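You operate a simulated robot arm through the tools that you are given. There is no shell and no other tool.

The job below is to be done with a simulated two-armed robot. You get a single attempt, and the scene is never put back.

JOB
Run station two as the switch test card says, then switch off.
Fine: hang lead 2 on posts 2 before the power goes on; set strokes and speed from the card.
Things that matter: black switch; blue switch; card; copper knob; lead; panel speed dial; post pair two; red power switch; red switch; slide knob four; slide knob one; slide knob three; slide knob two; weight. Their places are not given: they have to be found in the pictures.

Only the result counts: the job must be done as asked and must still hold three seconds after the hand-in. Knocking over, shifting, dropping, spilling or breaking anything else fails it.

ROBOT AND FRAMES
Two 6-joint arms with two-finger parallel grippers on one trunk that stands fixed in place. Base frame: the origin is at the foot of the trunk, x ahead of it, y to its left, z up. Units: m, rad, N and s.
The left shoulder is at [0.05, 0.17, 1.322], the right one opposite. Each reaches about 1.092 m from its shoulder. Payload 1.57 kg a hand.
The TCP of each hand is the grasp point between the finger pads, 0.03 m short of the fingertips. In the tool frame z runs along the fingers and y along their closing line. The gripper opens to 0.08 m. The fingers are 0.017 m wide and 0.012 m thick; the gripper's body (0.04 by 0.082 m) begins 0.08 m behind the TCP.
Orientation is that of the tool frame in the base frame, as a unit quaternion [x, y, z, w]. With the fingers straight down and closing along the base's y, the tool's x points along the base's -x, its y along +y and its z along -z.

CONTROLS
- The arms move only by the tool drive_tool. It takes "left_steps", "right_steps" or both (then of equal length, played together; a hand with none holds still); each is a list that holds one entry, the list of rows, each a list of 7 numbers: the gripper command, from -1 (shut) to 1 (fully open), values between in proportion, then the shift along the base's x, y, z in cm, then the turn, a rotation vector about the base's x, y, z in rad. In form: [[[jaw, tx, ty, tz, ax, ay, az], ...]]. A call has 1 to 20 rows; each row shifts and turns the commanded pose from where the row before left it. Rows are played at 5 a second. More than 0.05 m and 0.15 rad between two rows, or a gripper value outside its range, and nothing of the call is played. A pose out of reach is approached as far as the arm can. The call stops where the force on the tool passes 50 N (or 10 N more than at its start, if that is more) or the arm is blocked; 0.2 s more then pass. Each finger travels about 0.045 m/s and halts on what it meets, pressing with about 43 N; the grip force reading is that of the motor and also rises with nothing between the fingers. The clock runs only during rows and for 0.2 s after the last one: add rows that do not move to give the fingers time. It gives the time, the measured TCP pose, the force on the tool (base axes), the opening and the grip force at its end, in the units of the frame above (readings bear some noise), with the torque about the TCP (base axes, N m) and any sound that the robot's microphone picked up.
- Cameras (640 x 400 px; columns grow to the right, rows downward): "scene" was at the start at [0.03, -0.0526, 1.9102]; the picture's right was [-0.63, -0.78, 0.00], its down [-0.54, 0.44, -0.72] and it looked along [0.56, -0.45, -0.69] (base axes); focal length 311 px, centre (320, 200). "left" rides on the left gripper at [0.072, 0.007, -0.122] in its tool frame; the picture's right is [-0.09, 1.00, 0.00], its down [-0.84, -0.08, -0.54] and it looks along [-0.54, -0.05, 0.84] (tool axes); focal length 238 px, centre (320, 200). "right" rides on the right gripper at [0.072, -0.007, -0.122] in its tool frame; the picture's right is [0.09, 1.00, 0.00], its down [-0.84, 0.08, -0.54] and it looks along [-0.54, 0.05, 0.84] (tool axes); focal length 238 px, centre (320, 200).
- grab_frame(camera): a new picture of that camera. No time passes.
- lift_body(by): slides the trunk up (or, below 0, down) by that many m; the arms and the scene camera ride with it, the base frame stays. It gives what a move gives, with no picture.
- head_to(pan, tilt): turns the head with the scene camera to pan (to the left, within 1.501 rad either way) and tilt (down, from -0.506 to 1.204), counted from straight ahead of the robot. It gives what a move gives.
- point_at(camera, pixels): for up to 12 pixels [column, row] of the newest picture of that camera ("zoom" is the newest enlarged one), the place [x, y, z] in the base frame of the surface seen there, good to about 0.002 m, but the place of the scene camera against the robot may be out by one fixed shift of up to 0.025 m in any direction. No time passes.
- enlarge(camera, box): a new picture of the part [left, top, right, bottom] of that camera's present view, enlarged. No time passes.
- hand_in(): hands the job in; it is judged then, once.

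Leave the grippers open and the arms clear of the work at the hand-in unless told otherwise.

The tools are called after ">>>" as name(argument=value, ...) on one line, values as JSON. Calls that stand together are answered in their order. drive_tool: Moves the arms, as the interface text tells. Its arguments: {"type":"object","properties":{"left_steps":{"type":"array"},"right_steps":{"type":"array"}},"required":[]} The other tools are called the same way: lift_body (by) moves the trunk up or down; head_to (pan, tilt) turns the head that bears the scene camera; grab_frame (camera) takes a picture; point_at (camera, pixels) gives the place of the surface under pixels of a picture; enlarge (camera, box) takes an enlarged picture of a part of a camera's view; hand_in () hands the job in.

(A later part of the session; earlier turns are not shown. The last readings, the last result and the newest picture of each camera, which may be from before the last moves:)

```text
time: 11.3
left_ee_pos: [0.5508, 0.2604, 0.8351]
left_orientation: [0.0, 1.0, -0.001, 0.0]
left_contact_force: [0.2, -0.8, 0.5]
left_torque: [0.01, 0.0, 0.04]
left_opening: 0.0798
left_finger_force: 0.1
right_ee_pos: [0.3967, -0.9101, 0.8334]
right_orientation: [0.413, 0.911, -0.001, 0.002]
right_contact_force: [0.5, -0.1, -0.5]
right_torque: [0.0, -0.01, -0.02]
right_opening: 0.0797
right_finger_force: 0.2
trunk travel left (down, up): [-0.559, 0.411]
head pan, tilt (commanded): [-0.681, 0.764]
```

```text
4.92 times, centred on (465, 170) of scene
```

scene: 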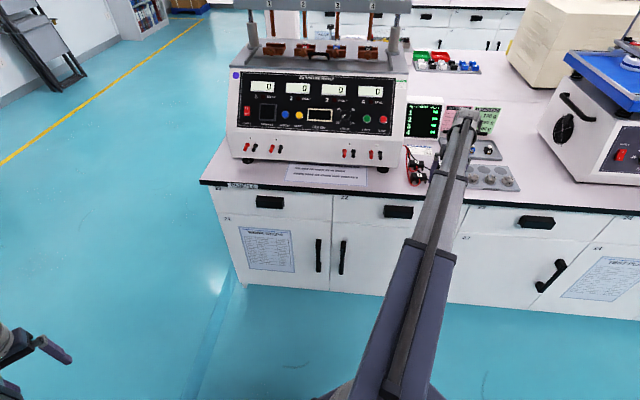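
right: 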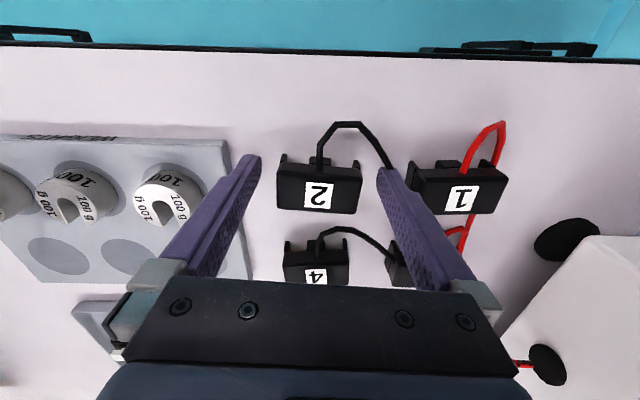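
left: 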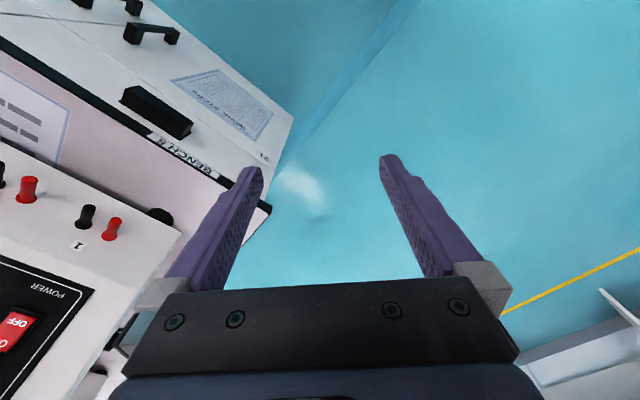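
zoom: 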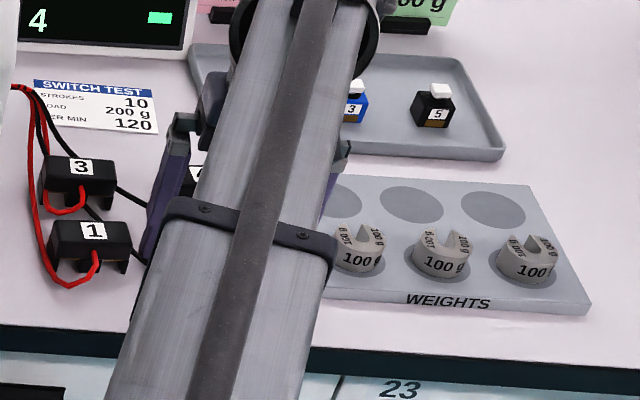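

All neighbours are untouched and lead 2 is centred between the fingers. I close the gripper on it, bringing the commanded height back to the real one at the same time.

>>> drive_tool(right_steps=[[[1, 0, 0, -2.8, 0, 0, 0], [-1, 0, 0, 0, 0, 0, 0], [-1, 0, 0, 0, 0, 0, 0], [-1, 0, 0, 0, 0, 0, 0], [-1, 0, 0, 0, 0, 0, 0], [-1, 0, 0, 0, 0, 0, 0]]])

>>> enlarge(camera="right", box=[220, 110, 520, 300])

```text
time: 12.7
left_ee_pos: [0.5522, 0.2612, 0.8342]
left_orientation: [0.0, 1.0, -0.001, 0.0]
left_contact_force: [-0.7, 0.4, -0.3]
left_torque: [0.04, -0.01, 0.01]
left_opening: 0.08
left_finger_force: 0.1
right_ee_pos: [0.3957, -0.9089, 0.8342]
right_orientation: [0.413, 0.911, -0.001, 0.002]
right_contact_force: [-0.2, 0.4, 0.2]
right_torque: [-0.01, -0.01, 0.0]
right_opening: 0.0511
right_finger_force: 43.0
right hand out of reach, approached as far as the arm can: row 1
trunk travel left (down, up): [-0.559, 0.411]
head pan, tilt (commanded): [-0.681, 0.764]
```

```text
2.11 times, centred on (370, 205) of right
```

zoom: 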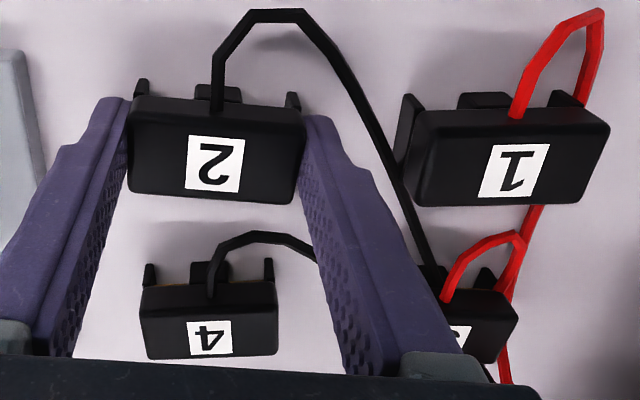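

Lead 2 is held (opening 0.051). I measure its corners against the fingers before lifting, then raise the trunk.

>>> point_at(camera="zoom", pixels=[[142, 108], [296, 122], [134, 182], [286, 196], [215, 140], [215, 190], [140, 82], [292, 96], [217, 87], [300, 15], [420, 235], [150, 186]])

>>> lift_body(by=0.13)

```text
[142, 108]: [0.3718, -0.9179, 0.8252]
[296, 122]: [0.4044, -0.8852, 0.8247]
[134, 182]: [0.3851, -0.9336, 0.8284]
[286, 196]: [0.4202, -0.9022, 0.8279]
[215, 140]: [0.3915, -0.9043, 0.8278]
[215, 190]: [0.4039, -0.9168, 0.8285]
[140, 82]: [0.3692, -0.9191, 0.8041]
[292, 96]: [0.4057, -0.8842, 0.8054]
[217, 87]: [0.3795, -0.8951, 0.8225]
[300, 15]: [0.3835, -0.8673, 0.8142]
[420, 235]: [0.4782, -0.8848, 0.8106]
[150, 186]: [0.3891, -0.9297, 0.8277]
```

```text
time: 14.3
left_ee_pos: [0.5508, 0.2599, 0.9644]
left_orientation: [0.0, 1.0, 0.0, 0.0]
left_contact_force: [0.2, -0.2, 0.2]
left_torque: [-0.05, -0.03, 0.0]
left_opening: 0.0799
left_finger_force: 0.0
right_ee_pos: [0.3947, -0.9094, 0.9645]
right_orientation: [0.413, 0.911, -0.002, 0.002]
right_contact_force: [-1.0, -0.4, -0.3]
right_torque: [-0.04, 0.02, 0.02]
right_opening: 0.0001
right_finger_force: 21.4
trunk travel left (down, up): [-0.689, 0.281]
head pan, tilt (commanded): [-0.681, 0.764]
```

The opening fell to zero: the lead slipped out during the lift. I look at where it is.

>>> grab_frame(camera="right")

>>> enlarge(camera="scene", box=[370, 150, 530, 250])

```text
taken
```

right: 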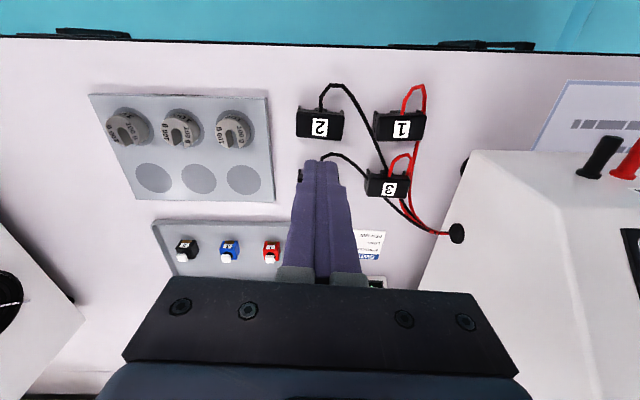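

```text
4.00 times, centred on (450, 200) of scene
```

zoom: 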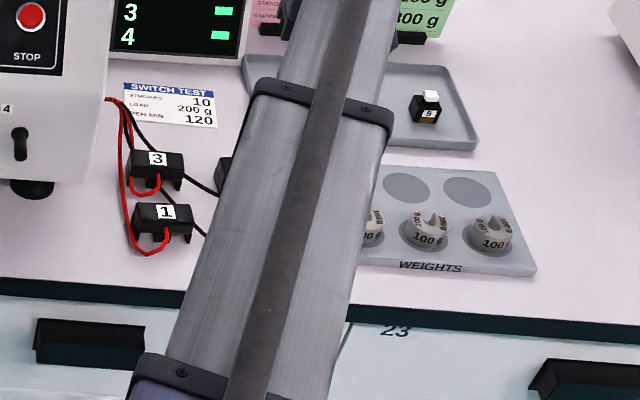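

Lead 2 still stands in its place at right-image (320,123). I measure it again from here to grip it better.

>>> enlarge(camera="right", box=[290, 75, 370, 145])

>>> point_at(camera="zoom", pixels=[[125, 200], [373, 215], [118, 290], [365, 320], [130, 175], [372, 185], [235, 190], [240, 260], [100, 230], [390, 260]])

```text
5.71 times, centred on (330, 110) of right
```

zoom: 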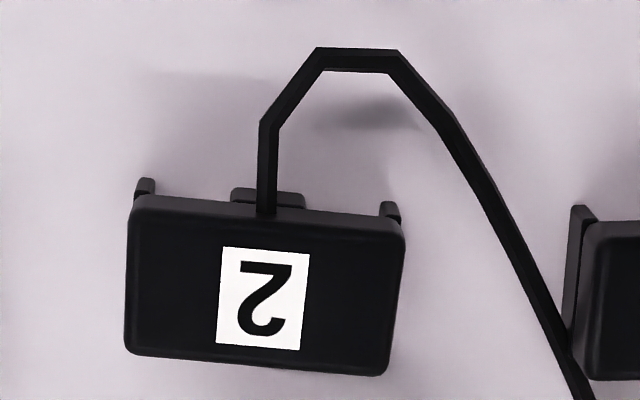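

```text
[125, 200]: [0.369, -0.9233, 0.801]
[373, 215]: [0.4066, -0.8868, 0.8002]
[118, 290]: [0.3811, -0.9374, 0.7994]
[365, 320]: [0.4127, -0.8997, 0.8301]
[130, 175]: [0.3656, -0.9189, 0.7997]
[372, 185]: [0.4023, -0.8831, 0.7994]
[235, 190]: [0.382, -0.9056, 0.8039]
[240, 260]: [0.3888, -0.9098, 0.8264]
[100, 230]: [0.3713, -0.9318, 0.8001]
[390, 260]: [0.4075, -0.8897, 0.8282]
```

The lead is well centred under the hand (within 2 mm). I open the gripper first, then will lower again a little deeper.

>>> drive_tool(right_steps=[[[1, 0, 0, 0, 0, 0, 0], [1, 0, 0, 0, 0, 0, 0], [1, 0, 0, 0, 0, 0, 0], [1, 0, 0, 0, 0, 0, 0], [1, 0, 0, 0, 0, 0, 0], [1, 0, 0, 0, 0, 0, 0]]])

```text
time: 15.7
left_ee_pos: [0.5512, 0.2606, 0.9634]
left_orientation: [0.001, 1.0, -0.001, 0.0]
left_contact_force: [0.3, -0.3, -0.9]
left_torque: [-0.05, 0.0, -0.02]
left_opening: 0.0799
left_finger_force: 0.0
right_ee_pos: [0.3974, -0.9097, 0.964]
right_orientation: [0.413, 0.911, -0.001, 0.002]
right_contact_force: [0.0, 0.6, 0.5]
right_torque: [0.04, 0.02, 0.02]
right_opening: 0.0802
right_finger_force: 0.0
trunk travel left (down, up): [-0.689, 0.281]
head pan, tilt (commanded): [-0.681, 0.764]
```

Now I lower the trunk by 0.132 m, putting the fingertips just above the bench.

>>> lift_body(by=-0.132)

```text
time: 17.3
left_ee_pos: [0.5525, 0.2596, 0.8323]
left_orientation: [0.0, 1.0, 0.0, 0.0]
left_contact_force: [-0.5, 0.3, -0.3]
left_torque: [0.01, 0.03, 0.01]
left_opening: 0.0801
left_finger_force: 0.1
right_ee_pos: [0.3955, -0.909, 0.8325]
right_orientation: [0.413, 0.911, -0.001, 0.001]
right_contact_force: [0.5, 0.1, 0.3]
right_torque: [0.02, -0.02, -0.03]
right_opening: 0.0802
right_finger_force: 0.0
trunk travel left (down, up): [-0.557, 0.413]
head pan, tilt (commanded): [-0.681, 0.764]
```

Fingertips are about 2 mm above the bench. I close and wait, then look.

>>> drive_tool(right_steps=[[[-1, 0, 0, 0, 0, 0, 0], [-1, 0, 0, 0, 0, 0, 0], [-1, 0, 0, 0, 0, 0, 0], [-1, 0, 0, 0, 0, 0, 0], [-1, 0, 0, 0, 0, 0, 0], [-1, 0, 0, 0, 0, 0, 0], [-1, 0, 0, 0, 0, 0, 0], [-1, 0, 0, 0, 0, 0, 0]]])

>>> lift_body(by=0.008)

>>> enlarge(camera="right", box=[220, 110, 420, 240])

```text
time: 19.1
left_ee_pos: [0.5519, 0.2615, 0.8319]
left_orientation: [0.0, 1.0, -0.001, 0.0]
left_contact_force: [0.1, -0.8, -0.1]
left_torque: [-0.02, 0.0, 0.03]
left_opening: 0.0801
left_finger_force: 0.0
right_ee_pos: [0.396, -0.9102, 0.8325]
right_orientation: [0.413, 0.911, -0.001, 0.001]
right_contact_force: [0.4, 0.2, 0.7]
right_torque: [-0.02, 0.0, 0.0]
right_opening: 0.0511
right_finger_force: 42.7
trunk travel left (down, up): [-0.557, 0.413]
head pan, tilt (commanded): [-0.681, 0.764]
```

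```text
time: 19.6
left_ee_pos: [0.551, 0.2597, 0.8402]
left_orientation: [0.001, 1.0, 0.0, 0.0]
left_contact_force: [-0.5, 0.5, 0.4]
left_torque: [0.01, 0.01, -0.02]
left_opening: 0.0795
left_finger_force: 0.1
right_ee_pos: [0.3951, -0.911, 0.8403]
right_orientation: [0.413, 0.911, 0.0, 0.002]
right_contact_force: [-0.3, 0.4, -0.4]
right_torque: [0.02, 0.0, 0.01]
right_opening: 0.0512
right_finger_force: 43.1
trunk travel left (down, up): [-0.565, 0.405]
head pan, tilt (commanded): [-0.681, 0.764]
```

```text
3.08 times, centred on (320, 175) of right
```

zoom: 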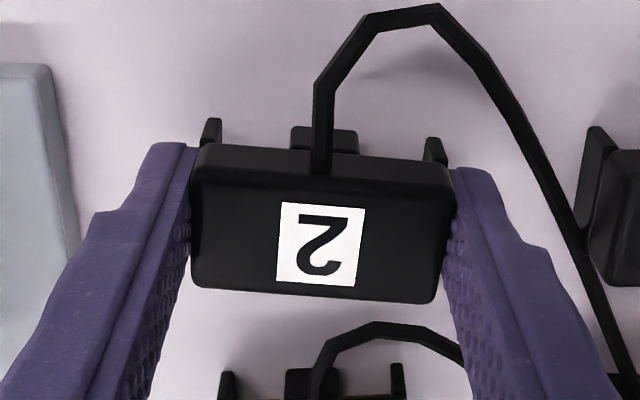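

The opening is still 0.051. I check whether the lead has risen with the fingers.

>>> point_at(camera="zoom", pixels=[[320, 240], [230, 220], [420, 240], [340, 145], [210, 140], [430, 150], [320, 275], [150, 190], [500, 200]])

```text
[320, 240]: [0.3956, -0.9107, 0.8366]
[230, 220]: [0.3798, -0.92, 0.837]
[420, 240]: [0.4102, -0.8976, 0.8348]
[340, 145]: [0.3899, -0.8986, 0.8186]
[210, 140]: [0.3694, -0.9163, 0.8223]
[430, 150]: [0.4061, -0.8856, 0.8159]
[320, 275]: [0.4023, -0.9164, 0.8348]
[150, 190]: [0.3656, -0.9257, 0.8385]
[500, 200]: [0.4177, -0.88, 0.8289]
```

The lead rose with the hand (top 0.8285 → 0.836). I keep lifting in small steps, checking the opening.

>>> lift_body(by=0.02)

>>> lift_body(by=0.02)

>>> lift_body(by=0.02)

>>> enlarge(camera="right", box=[220, 110, 420, 240])

```text
time: 20.3
left_ee_pos: [0.5522, 0.2591, 0.8617]
left_orientation: [0.0, 1.0, 0.0, 0.0]
left_contact_force: [-0.7, -0.4, 0.3]
left_torque: [0.02, 0.0, 0.01]
left_opening: 0.0802
left_finger_force: 0.1
right_ee_pos: [0.3965, -0.9104, 0.8602]
right_orientation: [0.414, 0.91, -0.001, 0.001]
right_contact_force: [-0.1, -0.7, -0.7]
right_torque: [-0.02, -0.01, 0.01]
right_opening: 0.0508
right_finger_force: 43.0
trunk travel left (down, up): [-0.585, 0.385]
head pan, tilt (commanded): [-0.681, 0.764]
```

```text
time: 21.0
left_ee_pos: [0.5514, 0.2596, 0.8802]
left_orientation: [0.001, 1.0, 0.0, 0.0]
left_contact_force: [0.0, -0.1, -0.9]
left_torque: [0.02, -0.02, 0.01]
left_opening: 0.08
left_finger_force: 0.0
right_ee_pos: [0.3964, -0.9106, 0.8805]
right_orientation: [0.413, 0.911, 0.0, 0.002]
right_contact_force: [1.0, -0.4, -0.9]
right_torque: [-0.03, 0.0, -0.02]
right_opening: 0.0508
right_finger_force: 42.7
trunk travel left (down, up): [-0.605, 0.365]
head pan, tilt (commanded): [-0.681, 0.764]
```

```text
time: 21.7
left_ee_pos: [0.5522, 0.2599, 0.8997]
left_orientation: [0.0, 1.0, 0.001, 0.001]
left_contact_force: [0.4, 0.0, 0.8]
left_torque: [0.01, 0.02, -0.01]
left_opening: 0.08
left_finger_force: 0.1
right_ee_pos: [0.3961, -0.9101, 0.8993]
right_orientation: [0.413, 0.911, -0.001, 0.001]
right_contact_force: [0.1, -0.1, -0.9]
right_torque: [-0.02, 0.0, 0.02]
right_opening: 0.0507
right_finger_force: 42.8
trunk travel left (down, up): [-0.625, 0.345]
head pan, tilt (commanded): [-0.681, 0.764]
```

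```text
3.08 times, centred on (320, 175) of right
```

zoom: 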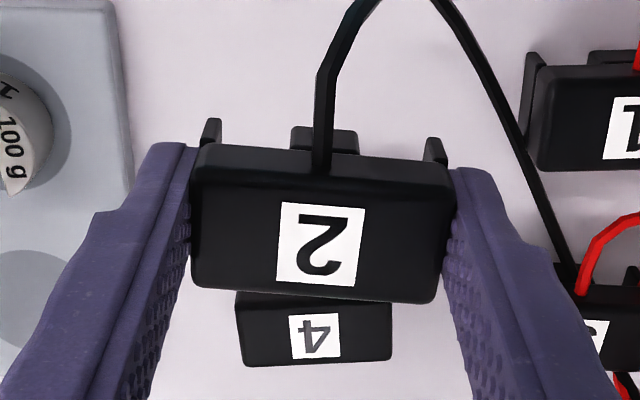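

The lead is held firmly. Lifting 6 cm more in steps, so that it clears all posts.

>>> lift_body(by=0.03)

>>> lift_body(by=0.035)

```text
time: 22.4
left_ee_pos: [0.5512, 0.2607, 0.9305]
left_orientation: [0.0, 1.0, 0.0, 0.0]
left_contact_force: [0.3, -0.2, -0.2]
left_torque: [-0.01, -0.03, 0.01]
left_opening: 0.0801
left_finger_force: 0.1
right_ee_pos: [0.3964, -0.9099, 0.9288]
right_orientation: [0.412, 0.911, -0.001, 0.002]
right_contact_force: [0.2, 0.0, -1.0]
right_torque: [0.01, 0.0, 0.0]
right_opening: 0.0506
right_finger_force: 42.8
trunk travel left (down, up): [-0.655, 0.315]
head pan, tilt (commanded): [-0.681, 0.764]
```

```text
time: 23.2
left_ee_pos: [0.5509, 0.26, 0.965]
left_orientation: [0.001, 1.0, 0.0, 0.0]
left_contact_force: [-1.0, -0.4, -0.2]
left_torque: [-0.01, -0.02, 0.02]
left_opening: 0.08
left_finger_force: 0.0
right_ee_pos: [0.3959, -0.9104, 0.965]
right_orientation: [0.413, 0.911, -0.001, 0.002]
right_contact_force: [0.0, -0.4, -0.8]
right_torque: [-0.03, -0.03, 0.01]
right_opening: 0.051
right_finger_force: 43.0
trunk travel left (down, up): [-0.69, 0.28]
head pan, tilt (commanded): [-0.681, 0.764]
```

Now I draw the lead back 9 cm toward the robot, clear of the machine's front.

>>> drive_tool(right_steps=[[[-1, -1.6, 1.6, 0, 0, 0, 0], [-1, -1.6, 1.6, 0, 0, 0, 0], [-1, -1.6, 1.6, 0, 0, 0, 0], [-1, -1.6, 1.6, 0, 0, 0, 0], [-1, 2.0, 2.0, 0, 0, 0, 0.01], [-1, 2.0, 2.0, 0, 0, 0, 0.01]]])

>>> grab_frame(camera="right")

>>> grab_frame(camera="scene")

```text
time: 24.6
left_ee_pos: [0.5499, 0.2605, 0.9651]
left_orientation: [0.002, 1.0, 0.001, 0.001]
left_contact_force: [0.5, -0.2, -0.6]
left_torque: [0.01, 0.0, -0.02]
left_opening: 0.0802
left_finger_force: 0.0
right_ee_pos: [0.3729, -0.8073, 0.965]
right_orientation: [0.403, 0.915, -0.001, 0.001]
right_contact_force: [0.5, -0.1, -0.2]
right_torque: [-0.02, 0.02, 0.0]
right_opening: 0.0511
right_finger_force: 43.0
trunk travel left (down, up): [-0.69, 0.28]
head pan, tilt (commanded): [-0.681, 0.764]
```

```text
taken
```

right: 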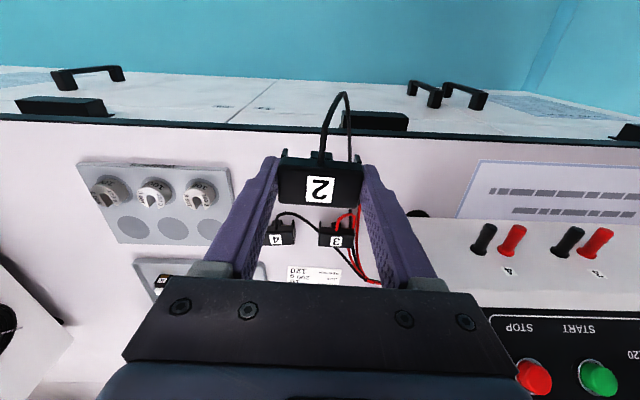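

```text
taken
```

scene: 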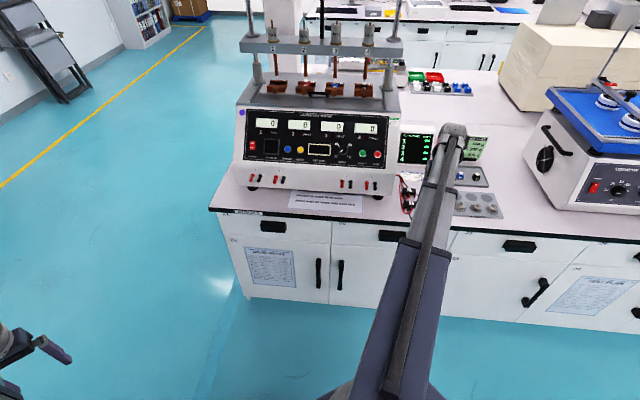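

The lead is held well clear. Now I carry it left along the front of the machine to face posts 2.

>>> drive_tool(right_steps=[[[-1, 2.36, 2.36, 0, 0, 0, 0.0029], [-1, 2.36, 2.36, 0, 0, 0, 0.0029], [-1, 2.36, 2.36, 0, 0, 0, 0.0029], [-1, 2.36, 2.36, 0, 0, 0, 0.0029], [-1, 2.36, 2.36, 0, 0, 0, 0.0029], [-1, 2.36, 2.36, 0, 0, 0, 0.0029], [-1, 2.36, 2.36, 0, 0, 0, 0.0029], [-1, 2.36, 2.36, 0, 0, 0, 0.0029], [-1, 2.36, 2.36, 0, 0, 0, 0.0029], [-1, 2.36, 2.36, 0, 0, 0, 0.0029], [-1, 2.36, 2.36, 0, 0, 0, 0.0029], [-1, 2.36, 2.36, 0, 0, 0, 0.0029], [-1, 2.36, 2.36, 0, 0, 0, 0.0029], [-1, 2.36, 2.36, 0, 0, 0, 0.0029], [-1, 2.36, 2.36, 0, 0, 0, 0.0029], [-1, 2.36, 2.36, 0, 0, 0, 0.0029]]])

>>> grab_frame(camera="right")

>>> grab_frame(camera="scene")

```text
time: 28.0
left_ee_pos: [0.5511, 0.2625, 0.9653]
left_orientation: [0.001, 1.0, 0.0, 0.0]
left_contact_force: [0.3, 0.7, -0.3]
left_torque: [-0.01, -0.02, -0.01]
left_opening: 0.0803
left_finger_force: 0.0
right_ee_pos: [0.7499, -0.4288, 0.9659]
right_orientation: [0.383, 0.924, 0.0, 0.002]
right_contact_force: [0.0, 0.2, -1.2]
right_torque: [-0.01, 0.0, 0.0]
right_opening: 0.0509
right_finger_force: 42.6
trunk travel left (down, up): [-0.69, 0.28]
head pan, tilt (commanded): [-0.681, 0.764]
```

```text
taken
```

right: 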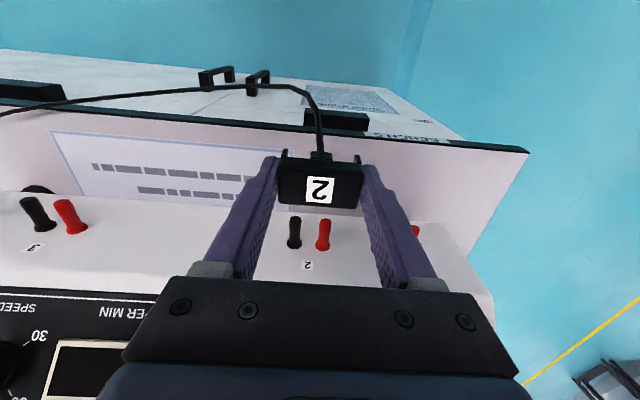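

```text
taken
```

scene: 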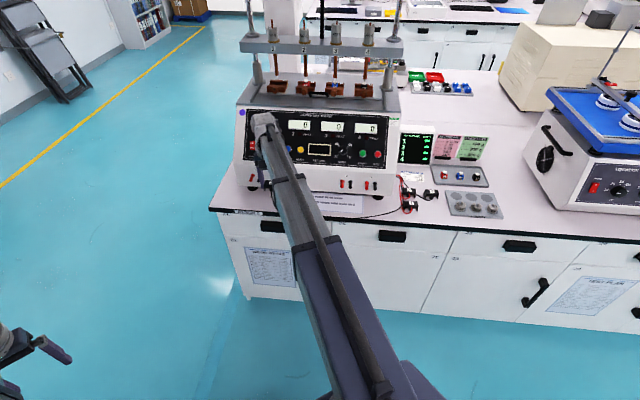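

Posts 2 are right ahead at right-image (294,232) and (323,234). I zoom in and measure them exactly.

>>> enlarge(camera="right", box=[265, 200, 365, 270])

>>> point_at(camera="zoom", pixels=[[184, 180], [184, 230], [184, 270], [184, 295], [376, 180], [374, 230], [372, 280], [370, 305], [160, 230], [208, 230], [350, 240], [398, 240]])

```text
5.71 times, centred on (315, 235) of right
```

zoom: 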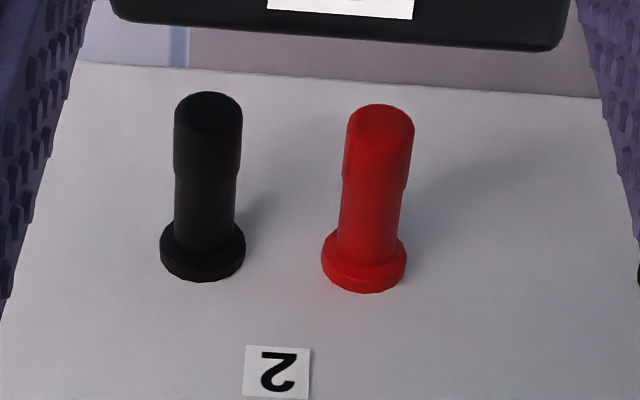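

```text
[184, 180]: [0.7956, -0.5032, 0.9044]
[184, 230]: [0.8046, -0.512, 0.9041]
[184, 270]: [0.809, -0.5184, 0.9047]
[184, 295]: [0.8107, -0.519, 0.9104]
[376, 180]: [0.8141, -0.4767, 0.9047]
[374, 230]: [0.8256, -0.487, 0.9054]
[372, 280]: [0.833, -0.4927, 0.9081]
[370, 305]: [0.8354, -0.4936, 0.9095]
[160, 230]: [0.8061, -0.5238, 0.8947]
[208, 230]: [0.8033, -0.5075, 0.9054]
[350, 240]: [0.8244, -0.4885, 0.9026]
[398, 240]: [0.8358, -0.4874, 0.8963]
```

Posts 2: red at u≈-0.239, black at u≈-0.209, pitch 30 mm, tops z 0.905; the lead matches. I move 8.6 cm in over the posts, keeping the lead about 2.8 cm above them.

>>> drive_tool(right_steps=[[[-1, 1.2, -1.24, 0, 0, 0, 0], [-1, 1.2, -1.24, 0, 0, 0, 0], [-1, 1.2, -1.24, 0, 0, 0, 0], [-1, 1.2, -1.24, 0, 0, 0, 0], [-1, 1.18, -1.25, 0, 0, 0, 0], [-1, 0, 0, 0, 0, 0, 0]]])

>>> grab_frame(camera="right")

```text
time: 29.4
left_ee_pos: [0.5507, 0.2602, 0.9647]
left_orientation: [0.001, 1.0, 0.001, -0.001]
left_contact_force: [0.0, -0.5, 0.6]
left_torque: [-0.02, 0.01, -0.02]
left_opening: 0.0798
left_finger_force: 0.1
right_ee_pos: [0.8086, -0.4892, 0.9647]
right_orientation: [0.382, 0.924, 0.0, 0.002]
right_contact_force: [0.0, 0.8, -0.5]
right_torque: [-0.01, -0.04, 0.0]
right_opening: 0.0511
right_finger_force: 43.4
trunk travel left (down, up): [-0.69, 0.28]
head pan, tilt (commanded): [-0.681, 0.764]
```

```text
taken
```

right: 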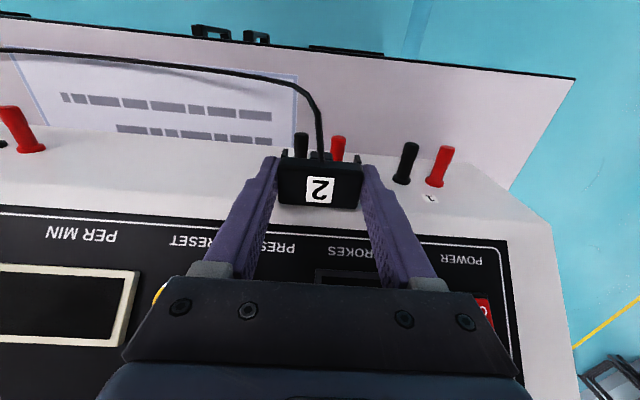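

The post tips peek out below the lead at (301,140) and (338,145). I zoom to check the side alignment with the fins.

>>> enlarge(camera="right", box=[270, 120, 370, 220])

>>> enlarge(camera="scene", box=[235, 160, 300, 200])

```text
4.00 times, centred on (320, 170) of right
```

zoom: 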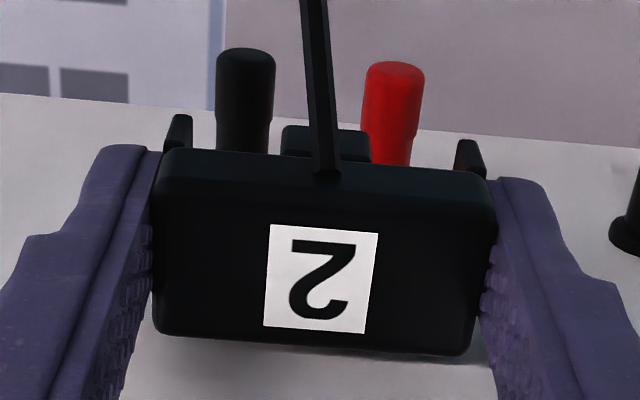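

```text
9.85 times, centred on (268, 180) of scene
```

zoom: 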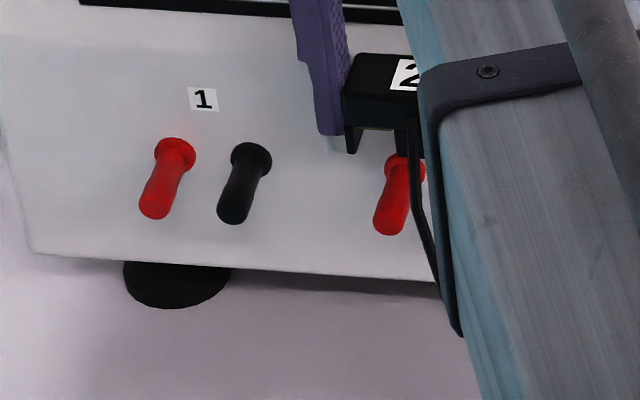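

The fins and posts line up within about 0.5 mm, with 1.7 mm to spare either side. I nudge 2 mm further in, then lower 2.5 cm to just above the post tops.

>>> drive_tool(right_steps=[[[-1, 0.14, -0.14, 0, 0, 0, 0], [-1, 0, 0, 0, 0, 0, 0]]])

>>> lift_body(by=-0.024)

>>> enlarge(camera="right", box=[270, 120, 370, 220])

>>> enlarge(camera="scene", box=[235, 155, 300, 195])

```text
time: 30.0
left_ee_pos: [0.5519, 0.2614, 0.9656]
left_orientation: [0.001, 1.0, 0.0, 0.0]
left_contact_force: [-0.1, 0.8, -0.6]
left_torque: [0.01, -0.01, 0.03]
left_opening: 0.0801
left_finger_force: 0.1
right_ee_pos: [0.811, -0.4919, 0.9652]
right_orientation: [0.383, 0.924, -0.001, 0.002]
right_contact_force: [1.2, 0.5, -0.8]
right_torque: [-0.01, 0.03, 0.02]
right_opening: 0.0512
right_finger_force: 42.7
trunk travel left (down, up): [-0.69, 0.28]
head pan, tilt (commanded): [-0.681, 0.764]
```

```text
time: 30.7
left_ee_pos: [0.552, 0.2604, 0.9403]
left_orientation: [0.0, 1.0, 0.0, -0.001]
left_contact_force: [-0.3, 0.2, 0.9]
left_torque: [-0.01, -0.03, -0.01]
left_opening: 0.0802
left_finger_force: 0.1
right_ee_pos: [0.8122, -0.4921, 0.94]
right_orientation: [0.383, 0.924, -0.001, 0.001]
right_contact_force: [0.2, -0.9, -1.0]
right_torque: [-0.02, 0.02, 0.03]
right_opening: 0.0509
right_finger_force: 42.9
trunk travel left (down, up): [-0.666, 0.304]
head pan, tilt (commanded): [-0.681, 0.764]
```

```text
4.00 times, centred on (320, 170) of right
```

zoom: 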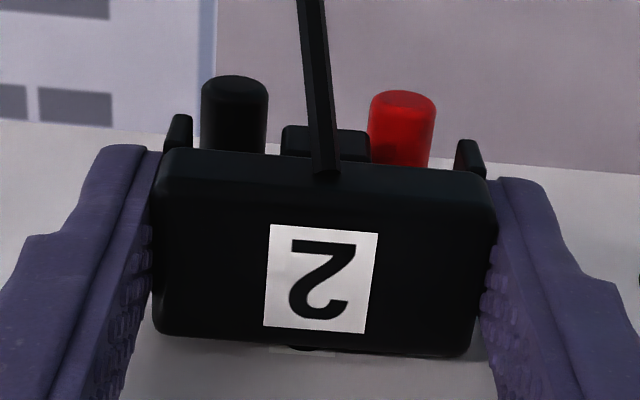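

```text
9.85 times, centred on (268, 175) of scene
```

zoom: 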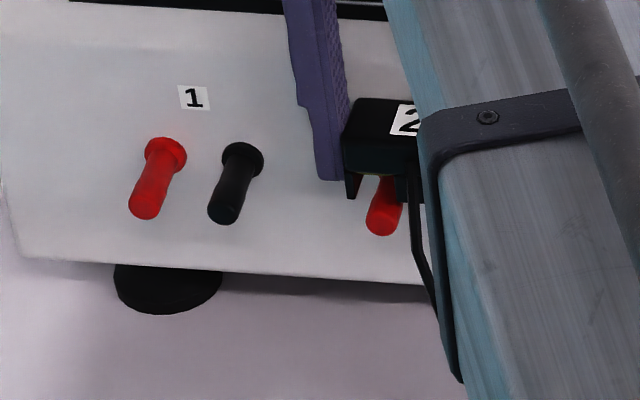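

The posts sit about 1 mm to the left of the slot centres in this picture, so I shift the lead 1 mm that way, then lower 8 mm.

>>> drive_tool(right_steps=[[[-1, -0.07, -0.07, 0, 0, 0, 0], [-1, 0, 0, 0, 0, 0, 0]]])

>>> lift_body(by=-0.007)

>>> enlarge(camera="right", box=[270, 120, 370, 220])

>>> enlarge(camera="scene", box=[235, 155, 300, 195])

```text
time: 31.3
left_ee_pos: [0.5519, 0.26, 0.9415]
left_orientation: [0.001, 1.0, 0.0, 0.0]
left_contact_force: [0.2, -0.3, 0.0]
left_torque: [-0.01, -0.02, -0.03]
left_opening: 0.0799
left_finger_force: 0.0
right_ee_pos: [0.8094, -0.493, 0.942]
right_orientation: [0.384, 0.923, -0.001, 0.002]
right_contact_force: [-0.2, 0.9, 0.1]
right_torque: [0.02, 0.01, 0.01]
right_opening: 0.0512
right_finger_force: 43.0
trunk travel left (down, up): [-0.666, 0.304]
head pan, tilt (commanded): [-0.681, 0.764]
```

```text
time: 31.9
left_ee_pos: [0.5519, 0.2611, 0.9343]
left_orientation: [0.0, 1.0, 0.0, 0.0]
left_contact_force: [0.1, 0.0, 0.5]
left_torque: [0.01, 0.0, 0.02]
left_opening: 0.0799
left_finger_force: 0.1
right_ee_pos: [0.8106, -0.4918, 0.9346]
right_orientation: [0.382, 0.924, 0.0, 0.002]
right_contact_force: [-0.2, 0.7, 0.0]
right_torque: [0.03, -0.01, -0.02]
right_opening: 0.0509
right_finger_force: 42.8
trunk travel left (down, up): [-0.659, 0.311]
head pan, tilt (commanded): [-0.681, 0.764]
```

```text
4.00 times, centred on (320, 170) of right
```

zoom: 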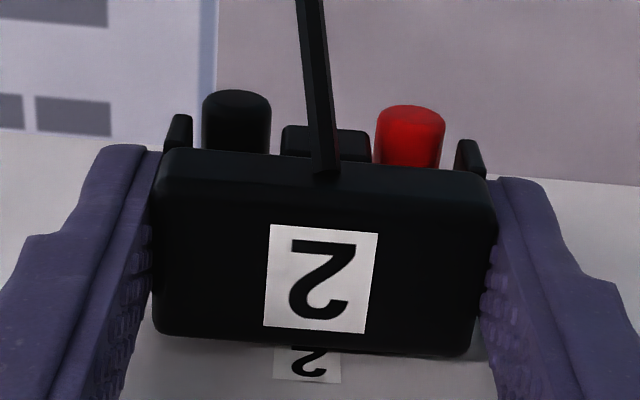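

```text
9.85 times, centred on (268, 175) of scene
```

zoom: 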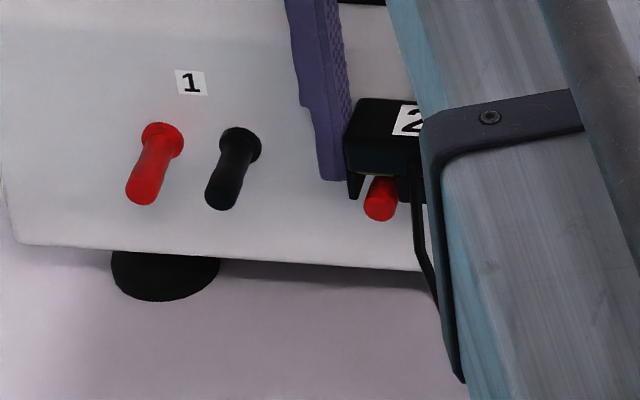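

Now the posts sit centred in the slots and the fins straddle them. I lower another 5 mm and watch the force.

>>> lift_body(by=-0.005)

>>> lift_body(by=-0.003)

```text
time: 32.4
left_ee_pos: [0.5521, 0.2603, 0.9301]
left_orientation: [0.0, 1.0, 0.0, 0.0]
left_contact_force: [-0.1, 0.5, 0.6]
left_torque: [-0.02, 0.01, 0.01]
left_opening: 0.0798
left_finger_force: 0.1
right_ee_pos: [0.8108, -0.4919, 0.9294]
right_orientation: [0.383, 0.924, -0.001, 0.001]
right_contact_force: [-0.8, 0.4, -0.2]
right_torque: [0.02, 0.0, 0.0]
right_opening: 0.051
right_finger_force: 43.3
trunk travel left (down, up): [-0.654, 0.316]
head pan, tilt (commanded): [-0.681, 0.764]
```

```text
time: 32.9
left_ee_pos: [0.552, 0.2601, 0.9261]
left_orientation: [0.0, 1.0, -0.001, 0.0]
left_contact_force: [0.2, -0.3, 0.2]
left_torque: [-0.01, 0.02, 0.0]
left_opening: 0.0801
left_finger_force: 0.1
right_ee_pos: [0.81, -0.4911, 0.9261]
right_orientation: [0.383, 0.924, -0.001, 0.002]
right_contact_force: [-0.4, 0.4, 1.0]
right_torque: [0.03, 0.03, 0.02]
right_opening: 0.051
right_finger_force: 43.4
trunk travel left (down, up): [-0.651, 0.319]
head pan, tilt (commanded): [-0.681, 0.764]
```

No contact yet at z 0.926. I go down in 2 mm steps.

>>> lift_body(by=-0.002)

>>> lift_body(by=-0.002)

>>> enlarge(camera="right", box=[270, 120, 370, 220])

>>> enlarge(camera="scene", box=[255, 160, 295, 190])

```text
time: 33.4
left_ee_pos: [0.5514, 0.2613, 0.9246]
left_orientation: [0.0, 1.0, 0.0, 0.001]
left_contact_force: [-0.1, 0.6, 0.2]
left_torque: [-0.01, 0.02, -0.01]
left_opening: 0.0802
left_finger_force: 0.0
right_ee_pos: [0.8104, -0.4924, 0.9255]
right_orientation: [0.383, 0.924, -0.001, 0.004]
right_contact_force: [7.0, -3.8, 25.0]
right_torque: [-0.03, -0.02, 0.0]
right_opening: 0.0511
right_finger_force: 43.0
trunk travel left (down, up): [-0.649, 0.321]
head pan, tilt (commanded): [-0.681, 0.764]
```

```text
time: 34.0
left_ee_pos: [0.5499, 0.2616, 0.9225]
left_orientation: [0.0, 1.0, -0.001, 0.001]
left_contact_force: [-0.3, 1.1, 0.0]
left_torque: [0.0, -0.02, -0.01]
left_opening: 0.0801
left_finger_force: 0.1
right_ee_pos: [0.81, -0.4913, 0.9238]
right_orientation: [0.383, 0.924, -0.001, 0.003]
right_contact_force: [10.7, -5.5, 34.3]
right_torque: [-0.13, -0.19, 0.0]
right_opening: 0.0514
right_finger_force: 43.1
trunk travel left (down, up): [-0.647, 0.323]
head pan, tilt (commanded): [-0.681, 0.764]
```

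```text
4.00 times, centred on (320, 170) of right
```

zoom: 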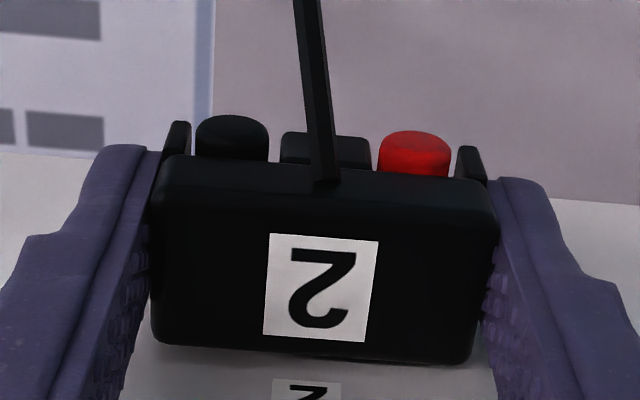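

```text
13.33 times, centred on (275, 175) of scene
```

zoom: 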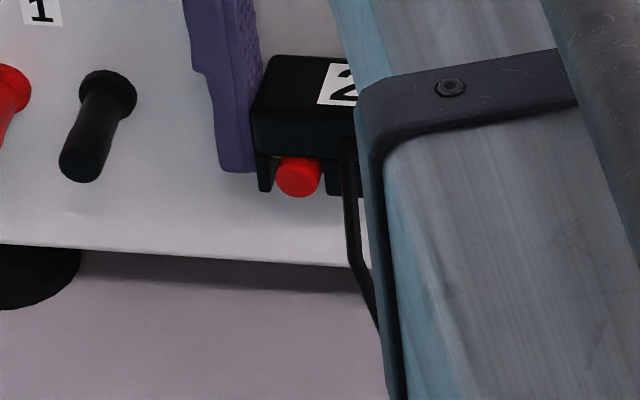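

The lead is seated: force 34 N upward and the red post fills the slot under the brass. I ease the pressing by 1.5 mm, then open the gripper.

>>> lift_body(by=0.0015)

>>> drive_tool(right_steps=[[[-0.2, 0, 0, 0, 0, 0, 0], [0.35, 0, 0, 0, 0, 0, 0], [0.5, 0, 0, 0, 0, 0, 0], [0.7, 0, 0, 0, 0, 0, 0], [1, 0, 0, 0, 0, 0, 0], [1, 0, 0, 0, 0, 0, 0], [1, 0, 0, 0, 0, 0, 0]]])

>>> enlarge(camera="right", box=[220, 100, 420, 240])

>>> enlarge(camera="scene", box=[255, 160, 295, 190])

```text
time: 34.5
left_ee_pos: [0.5506, 0.2609, 0.9233]
left_orientation: [0.0, 1.0, 0.0, 0.0]
left_contact_force: [-0.4, -0.8, -0.7]
left_torque: [-0.02, 0.0, 0.01]
left_opening: 0.0798
left_finger_force: 0.0
right_ee_pos: [0.8091, -0.4912, 0.9246]
right_orientation: [0.383, 0.924, 0.0, 0.001]
right_contact_force: [3.7, -1.8, 16.2]
right_torque: [-0.07, -0.25, -0.03]
right_opening: 0.051
right_finger_force: 43.3
trunk travel left (down, up): [-0.649, 0.321]
head pan, tilt (commanded): [-0.681, 0.764]
```

```text
time: 36.1
left_ee_pos: [0.5525, 0.26, 0.9231]
left_orientation: [-0.001, 1.0, 0.0, -0.001]
left_contact_force: [0.5, 0.1, -0.4]
left_torque: [-0.02, 0.01, 0.0]
left_opening: 0.0799
left_finger_force: 0.1
right_ee_pos: [0.8111, -0.491, 0.925]
right_orientation: [0.382, 0.924, 0.0, 0.001]
right_contact_force: [0.9, -0.5, -0.6]
right_torque: [0.0, 0.02, -0.03]
right_opening: 0.0799
right_finger_force: 0.0
trunk travel left (down, up): [-0.649, 0.321]
head pan, tilt (commanded): [-0.681, 0.764]
```

```text
2.86 times, centred on (320, 170) of right
```

zoom: 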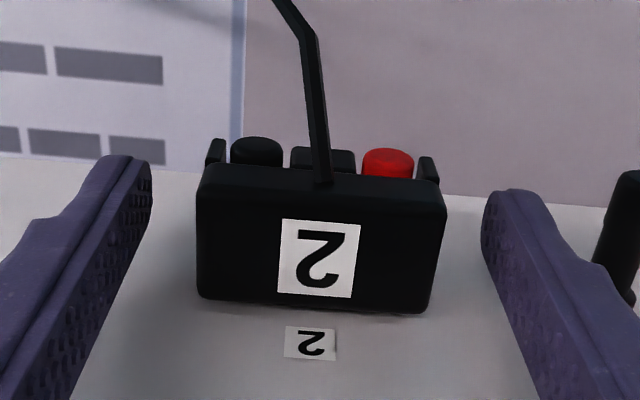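

```text
13.33 times, centred on (275, 175) of scene
```

zoom: 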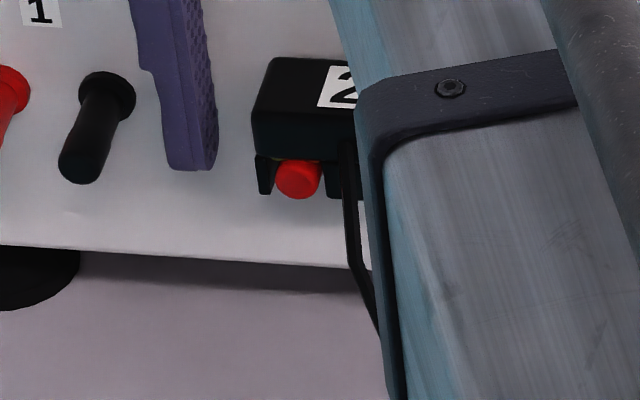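

Lead 2 hangs properly on posts 2. I raise the trunk 10 cm straight up to clear it.

>>> lift_body(by=0.12)

>>> drive_tool(right_steps=[[[1, -2.0, 2.0, 0, 0, 0, 0], [1, -2.5, 2.5, 0, 0, 0, 0], [1, -2.5, 2.5, 0, 0, 0, 0], [1, -2.5, 2.5, 0, 0, 0, 0], [1, -2.5, 2.5, 0, 0, 0, 0]]])

>>> grab_frame(camera="right")

>>> grab_frame(camera="scene")

```text
time: 37.6
left_ee_pos: [0.5516, 0.2605, 1.0437]
left_orientation: [0.0, 1.0, 0.0, -0.001]
left_contact_force: [0.1, -0.8, -0.4]
left_torque: [-0.02, 0.01, -0.01]
left_opening: 0.08
left_finger_force: 0.1
right_ee_pos: [0.8113, -0.4915, 1.0447]
right_orientation: [0.383, 0.924, -0.001, 0.002]
right_contact_force: [0.4, -0.5, -0.6]
right_torque: [0.04, 0.01, -0.03]
right_opening: 0.08
right_finger_force: 0.0
trunk travel left (down, up): [-0.769, 0.201]
head pan, tilt (commanded): [-0.681, 0.764]
```

```text
time: 38.8
left_ee_pos: [0.5514, 0.261, 1.0445]
left_orientation: [0.001, 1.0, 0.0, 0.0]
left_contact_force: [0.3, 0.8, 0.0]
left_torque: [0.01, -0.03, 0.0]
left_opening: 0.08
left_finger_force: 0.1
right_ee_pos: [0.6887, -0.3718, 1.0432]
right_orientation: [0.383, 0.924, -0.001, 0.002]
right_contact_force: [0.3, -0.7, 0.2]
right_torque: [0.01, -0.04, 0.02]
right_opening: 0.0802
right_finger_force: 0.0
trunk travel left (down, up): [-0.769, 0.201]
head pan, tilt (commanded): [-0.681, 0.764]
```

```text
taken
```

right: 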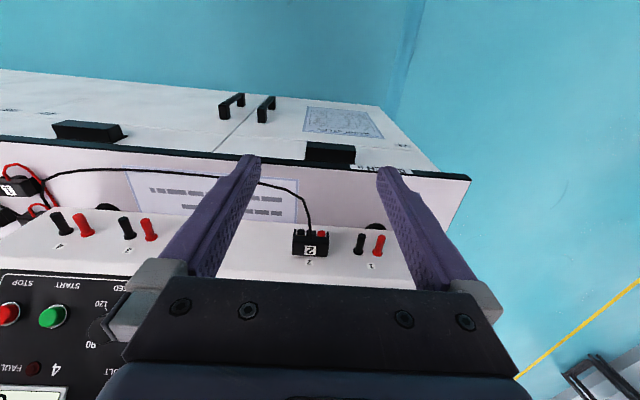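

```text
taken
```

scene: 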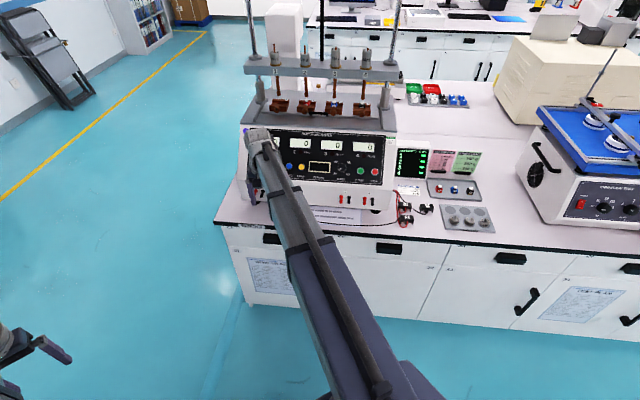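

Lead 2 hangs at right-image (311,243) and stays. Now I tilt the hand about 45° so that the fingers point square at the sloped panel, here in free space.

>>> drive_tool(right_steps=[[[1, 0, 0, 0, -0.0925, -0.0925, 0], [1, 0, 0, 0, -0.0925, -0.0925, 0], [1, 0, 0, 0, -0.0925, -0.0925, 0], [1, 0, 0, 0, -0.0925, -0.0925, 0], [1, 0, 0, 0, -0.0925, -0.0925, 0], [1, 0, 0, 0, -0.0925, -0.0925, 0], [1, 0, 0, 0, 0, 0, 0]]])

>>> grab_frame(camera="right")

```text
time: 40.4
left_ee_pos: [0.5527, 0.2599, 1.0426]
left_orientation: [0.002, 1.0, -0.001, 0.001]
left_contact_force: [-0.5, -0.7, -0.1]
left_torque: [0.02, 0.01, -0.01]
left_opening: 0.0798
left_finger_force: 0.0
right_ee_pos: [0.6924, -0.3727, 1.1083]
right_orientation: [0.353, 0.853, -0.147, 0.355]
right_contact_force: [0.2, 0.7, 0.0]
right_torque: [-0.01, 0.01, 0.02]
right_opening: 0.0802
right_finger_force: 0.0
right hand out of reach, approached as far as the arm can: row 2, 3, 4, 5, 6
trunk travel left (down, up): [-0.769, 0.201]
head pan, tilt (commanded): [-0.681, 0.764]
```

```text
taken
```

right: 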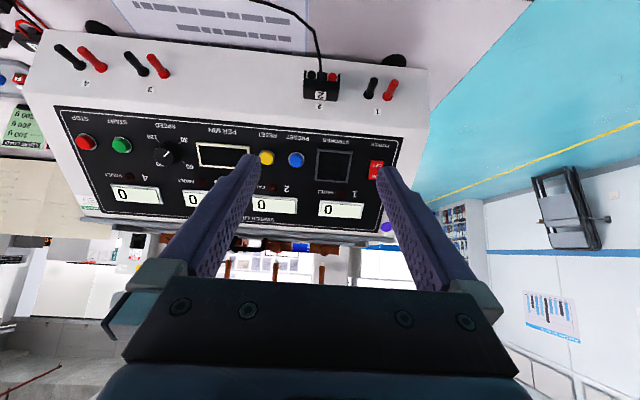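

The tilt worked (hand rose to z 1.108, as the geometry gives). The hand camera now sees the whole panel. I zoom and measure each control.

>>> enlarge(camera="right", box=[50, 100, 410, 240])

>>> point_at(camera="right", pixels=[[376, 170], [376, 178], [376, 162], [333, 167], [296, 160], [266, 158], [225, 155], [167, 153], [122, 146], [86, 142], [340, 211], [140, 175]])

```text
1.78 times, centred on (230, 170) of right
```

zoom: 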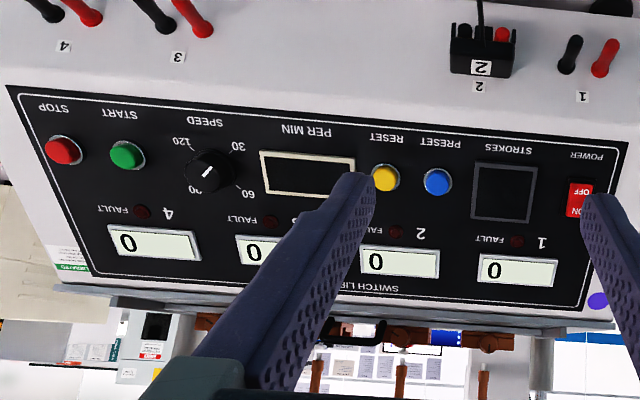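

```text
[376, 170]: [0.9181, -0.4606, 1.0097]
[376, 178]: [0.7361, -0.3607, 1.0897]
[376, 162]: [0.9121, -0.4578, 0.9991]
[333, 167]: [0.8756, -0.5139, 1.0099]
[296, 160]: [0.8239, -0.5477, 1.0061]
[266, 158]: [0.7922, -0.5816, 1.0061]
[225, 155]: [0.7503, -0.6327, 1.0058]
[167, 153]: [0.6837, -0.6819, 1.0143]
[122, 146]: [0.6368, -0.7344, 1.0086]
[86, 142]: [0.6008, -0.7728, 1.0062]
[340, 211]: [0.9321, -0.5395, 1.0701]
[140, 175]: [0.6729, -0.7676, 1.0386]
```

I take more points on the bare black panel to get its slope and check the rocker and the dial.

>>> point_at(camera="right", pixels=[[300, 128], [300, 140], [300, 178], [312, 200], [100, 120], [105, 165], [95, 190], [200, 175], [190, 130], [345, 140], [180, 213], [150, 135]])

>>> enlarge(camera="right", box=[130, 115, 210, 185])

>>> enlarge(camera="right", box=[350, 130, 410, 190])

```text
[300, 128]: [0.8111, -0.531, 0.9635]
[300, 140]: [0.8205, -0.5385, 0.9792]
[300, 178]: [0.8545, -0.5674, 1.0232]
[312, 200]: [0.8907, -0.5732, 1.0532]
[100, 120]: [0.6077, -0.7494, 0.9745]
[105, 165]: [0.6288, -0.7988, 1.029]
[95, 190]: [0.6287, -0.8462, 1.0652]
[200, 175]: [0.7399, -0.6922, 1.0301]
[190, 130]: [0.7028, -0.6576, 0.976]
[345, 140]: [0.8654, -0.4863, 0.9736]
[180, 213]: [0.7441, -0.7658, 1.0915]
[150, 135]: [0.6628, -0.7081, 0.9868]
```

```text
5.71 times, centred on (170, 150) of right
```

zoom: 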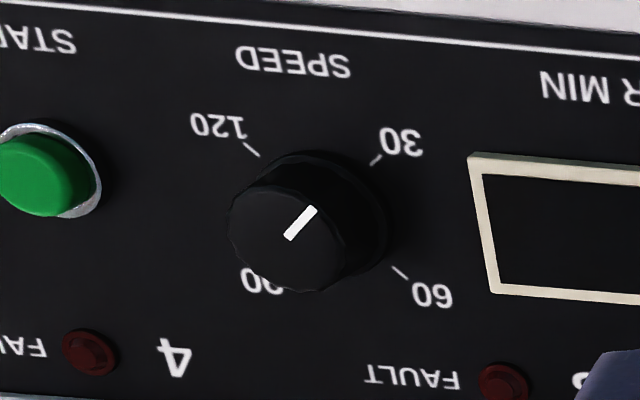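

```text
6.67 times, centred on (380, 160) of right
```

zoom: 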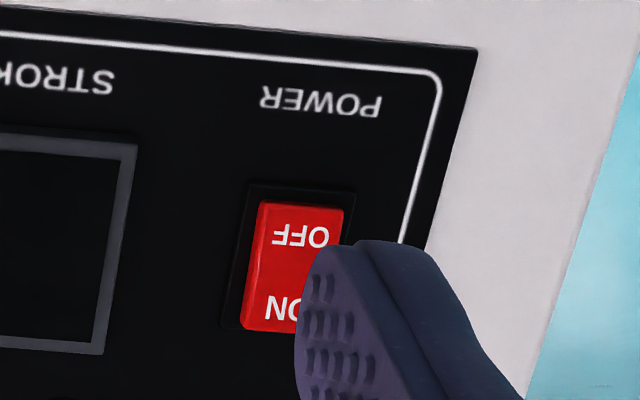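

The panel slopes at about 47°, and the rocker's ON half is the upper one (nearer the displays) and stands proud. I close the fingers, trim the tilt to 47°, and move left in front of the power switch, still well back.

>>> drive_tool(right_steps=[[[-1, 0, 0, 3.51, -0.011, -0.011, 0], [-1, 0, 0, 3.51, -0.011, -0.011, 0], [-1, 2.0, 0.7, 0, 0, 0, 0], [-1, 2.0, 0.7, 0, 0, 0, 0], [-1, 2.0, 0.7, 0, 0, 0, 0], [-1, 2.0, 0.7, 0, 0, 0, 0], [-1, 2.0, 0.7, 0, 0, 0, 0], [-1, 0, 0, 0, 0, 0, 0]]])

>>> grab_frame(camera="right")

```text
time: 42.2
left_ee_pos: [0.551, 0.2609, 1.0441]
left_orientation: [0.001, 1.0, 0.0, 0.0]
left_contact_force: [0.1, -0.2, -0.1]
left_torque: [0.01, -0.01, -0.03]
left_opening: 0.0797
left_finger_force: 0.0
right_ee_pos: [0.7913, -0.3374, 1.1142]
right_orientation: [0.351, 0.847, -0.152, 0.369]
right_contact_force: [0.6, 0.0, -0.3]
right_torque: [0.01, -0.01, 0.03]
right_opening: 0.0002
right_finger_force: 21.4
right hand out of reach, approached as far as the arm can: row 1, 2
trunk travel left (down, up): [-0.769, 0.201]
head pan, tilt (commanded): [-0.681, 0.764]
```

```text
taken
```

right: 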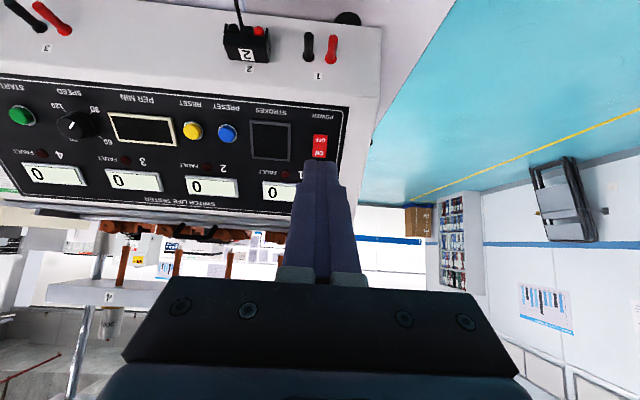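

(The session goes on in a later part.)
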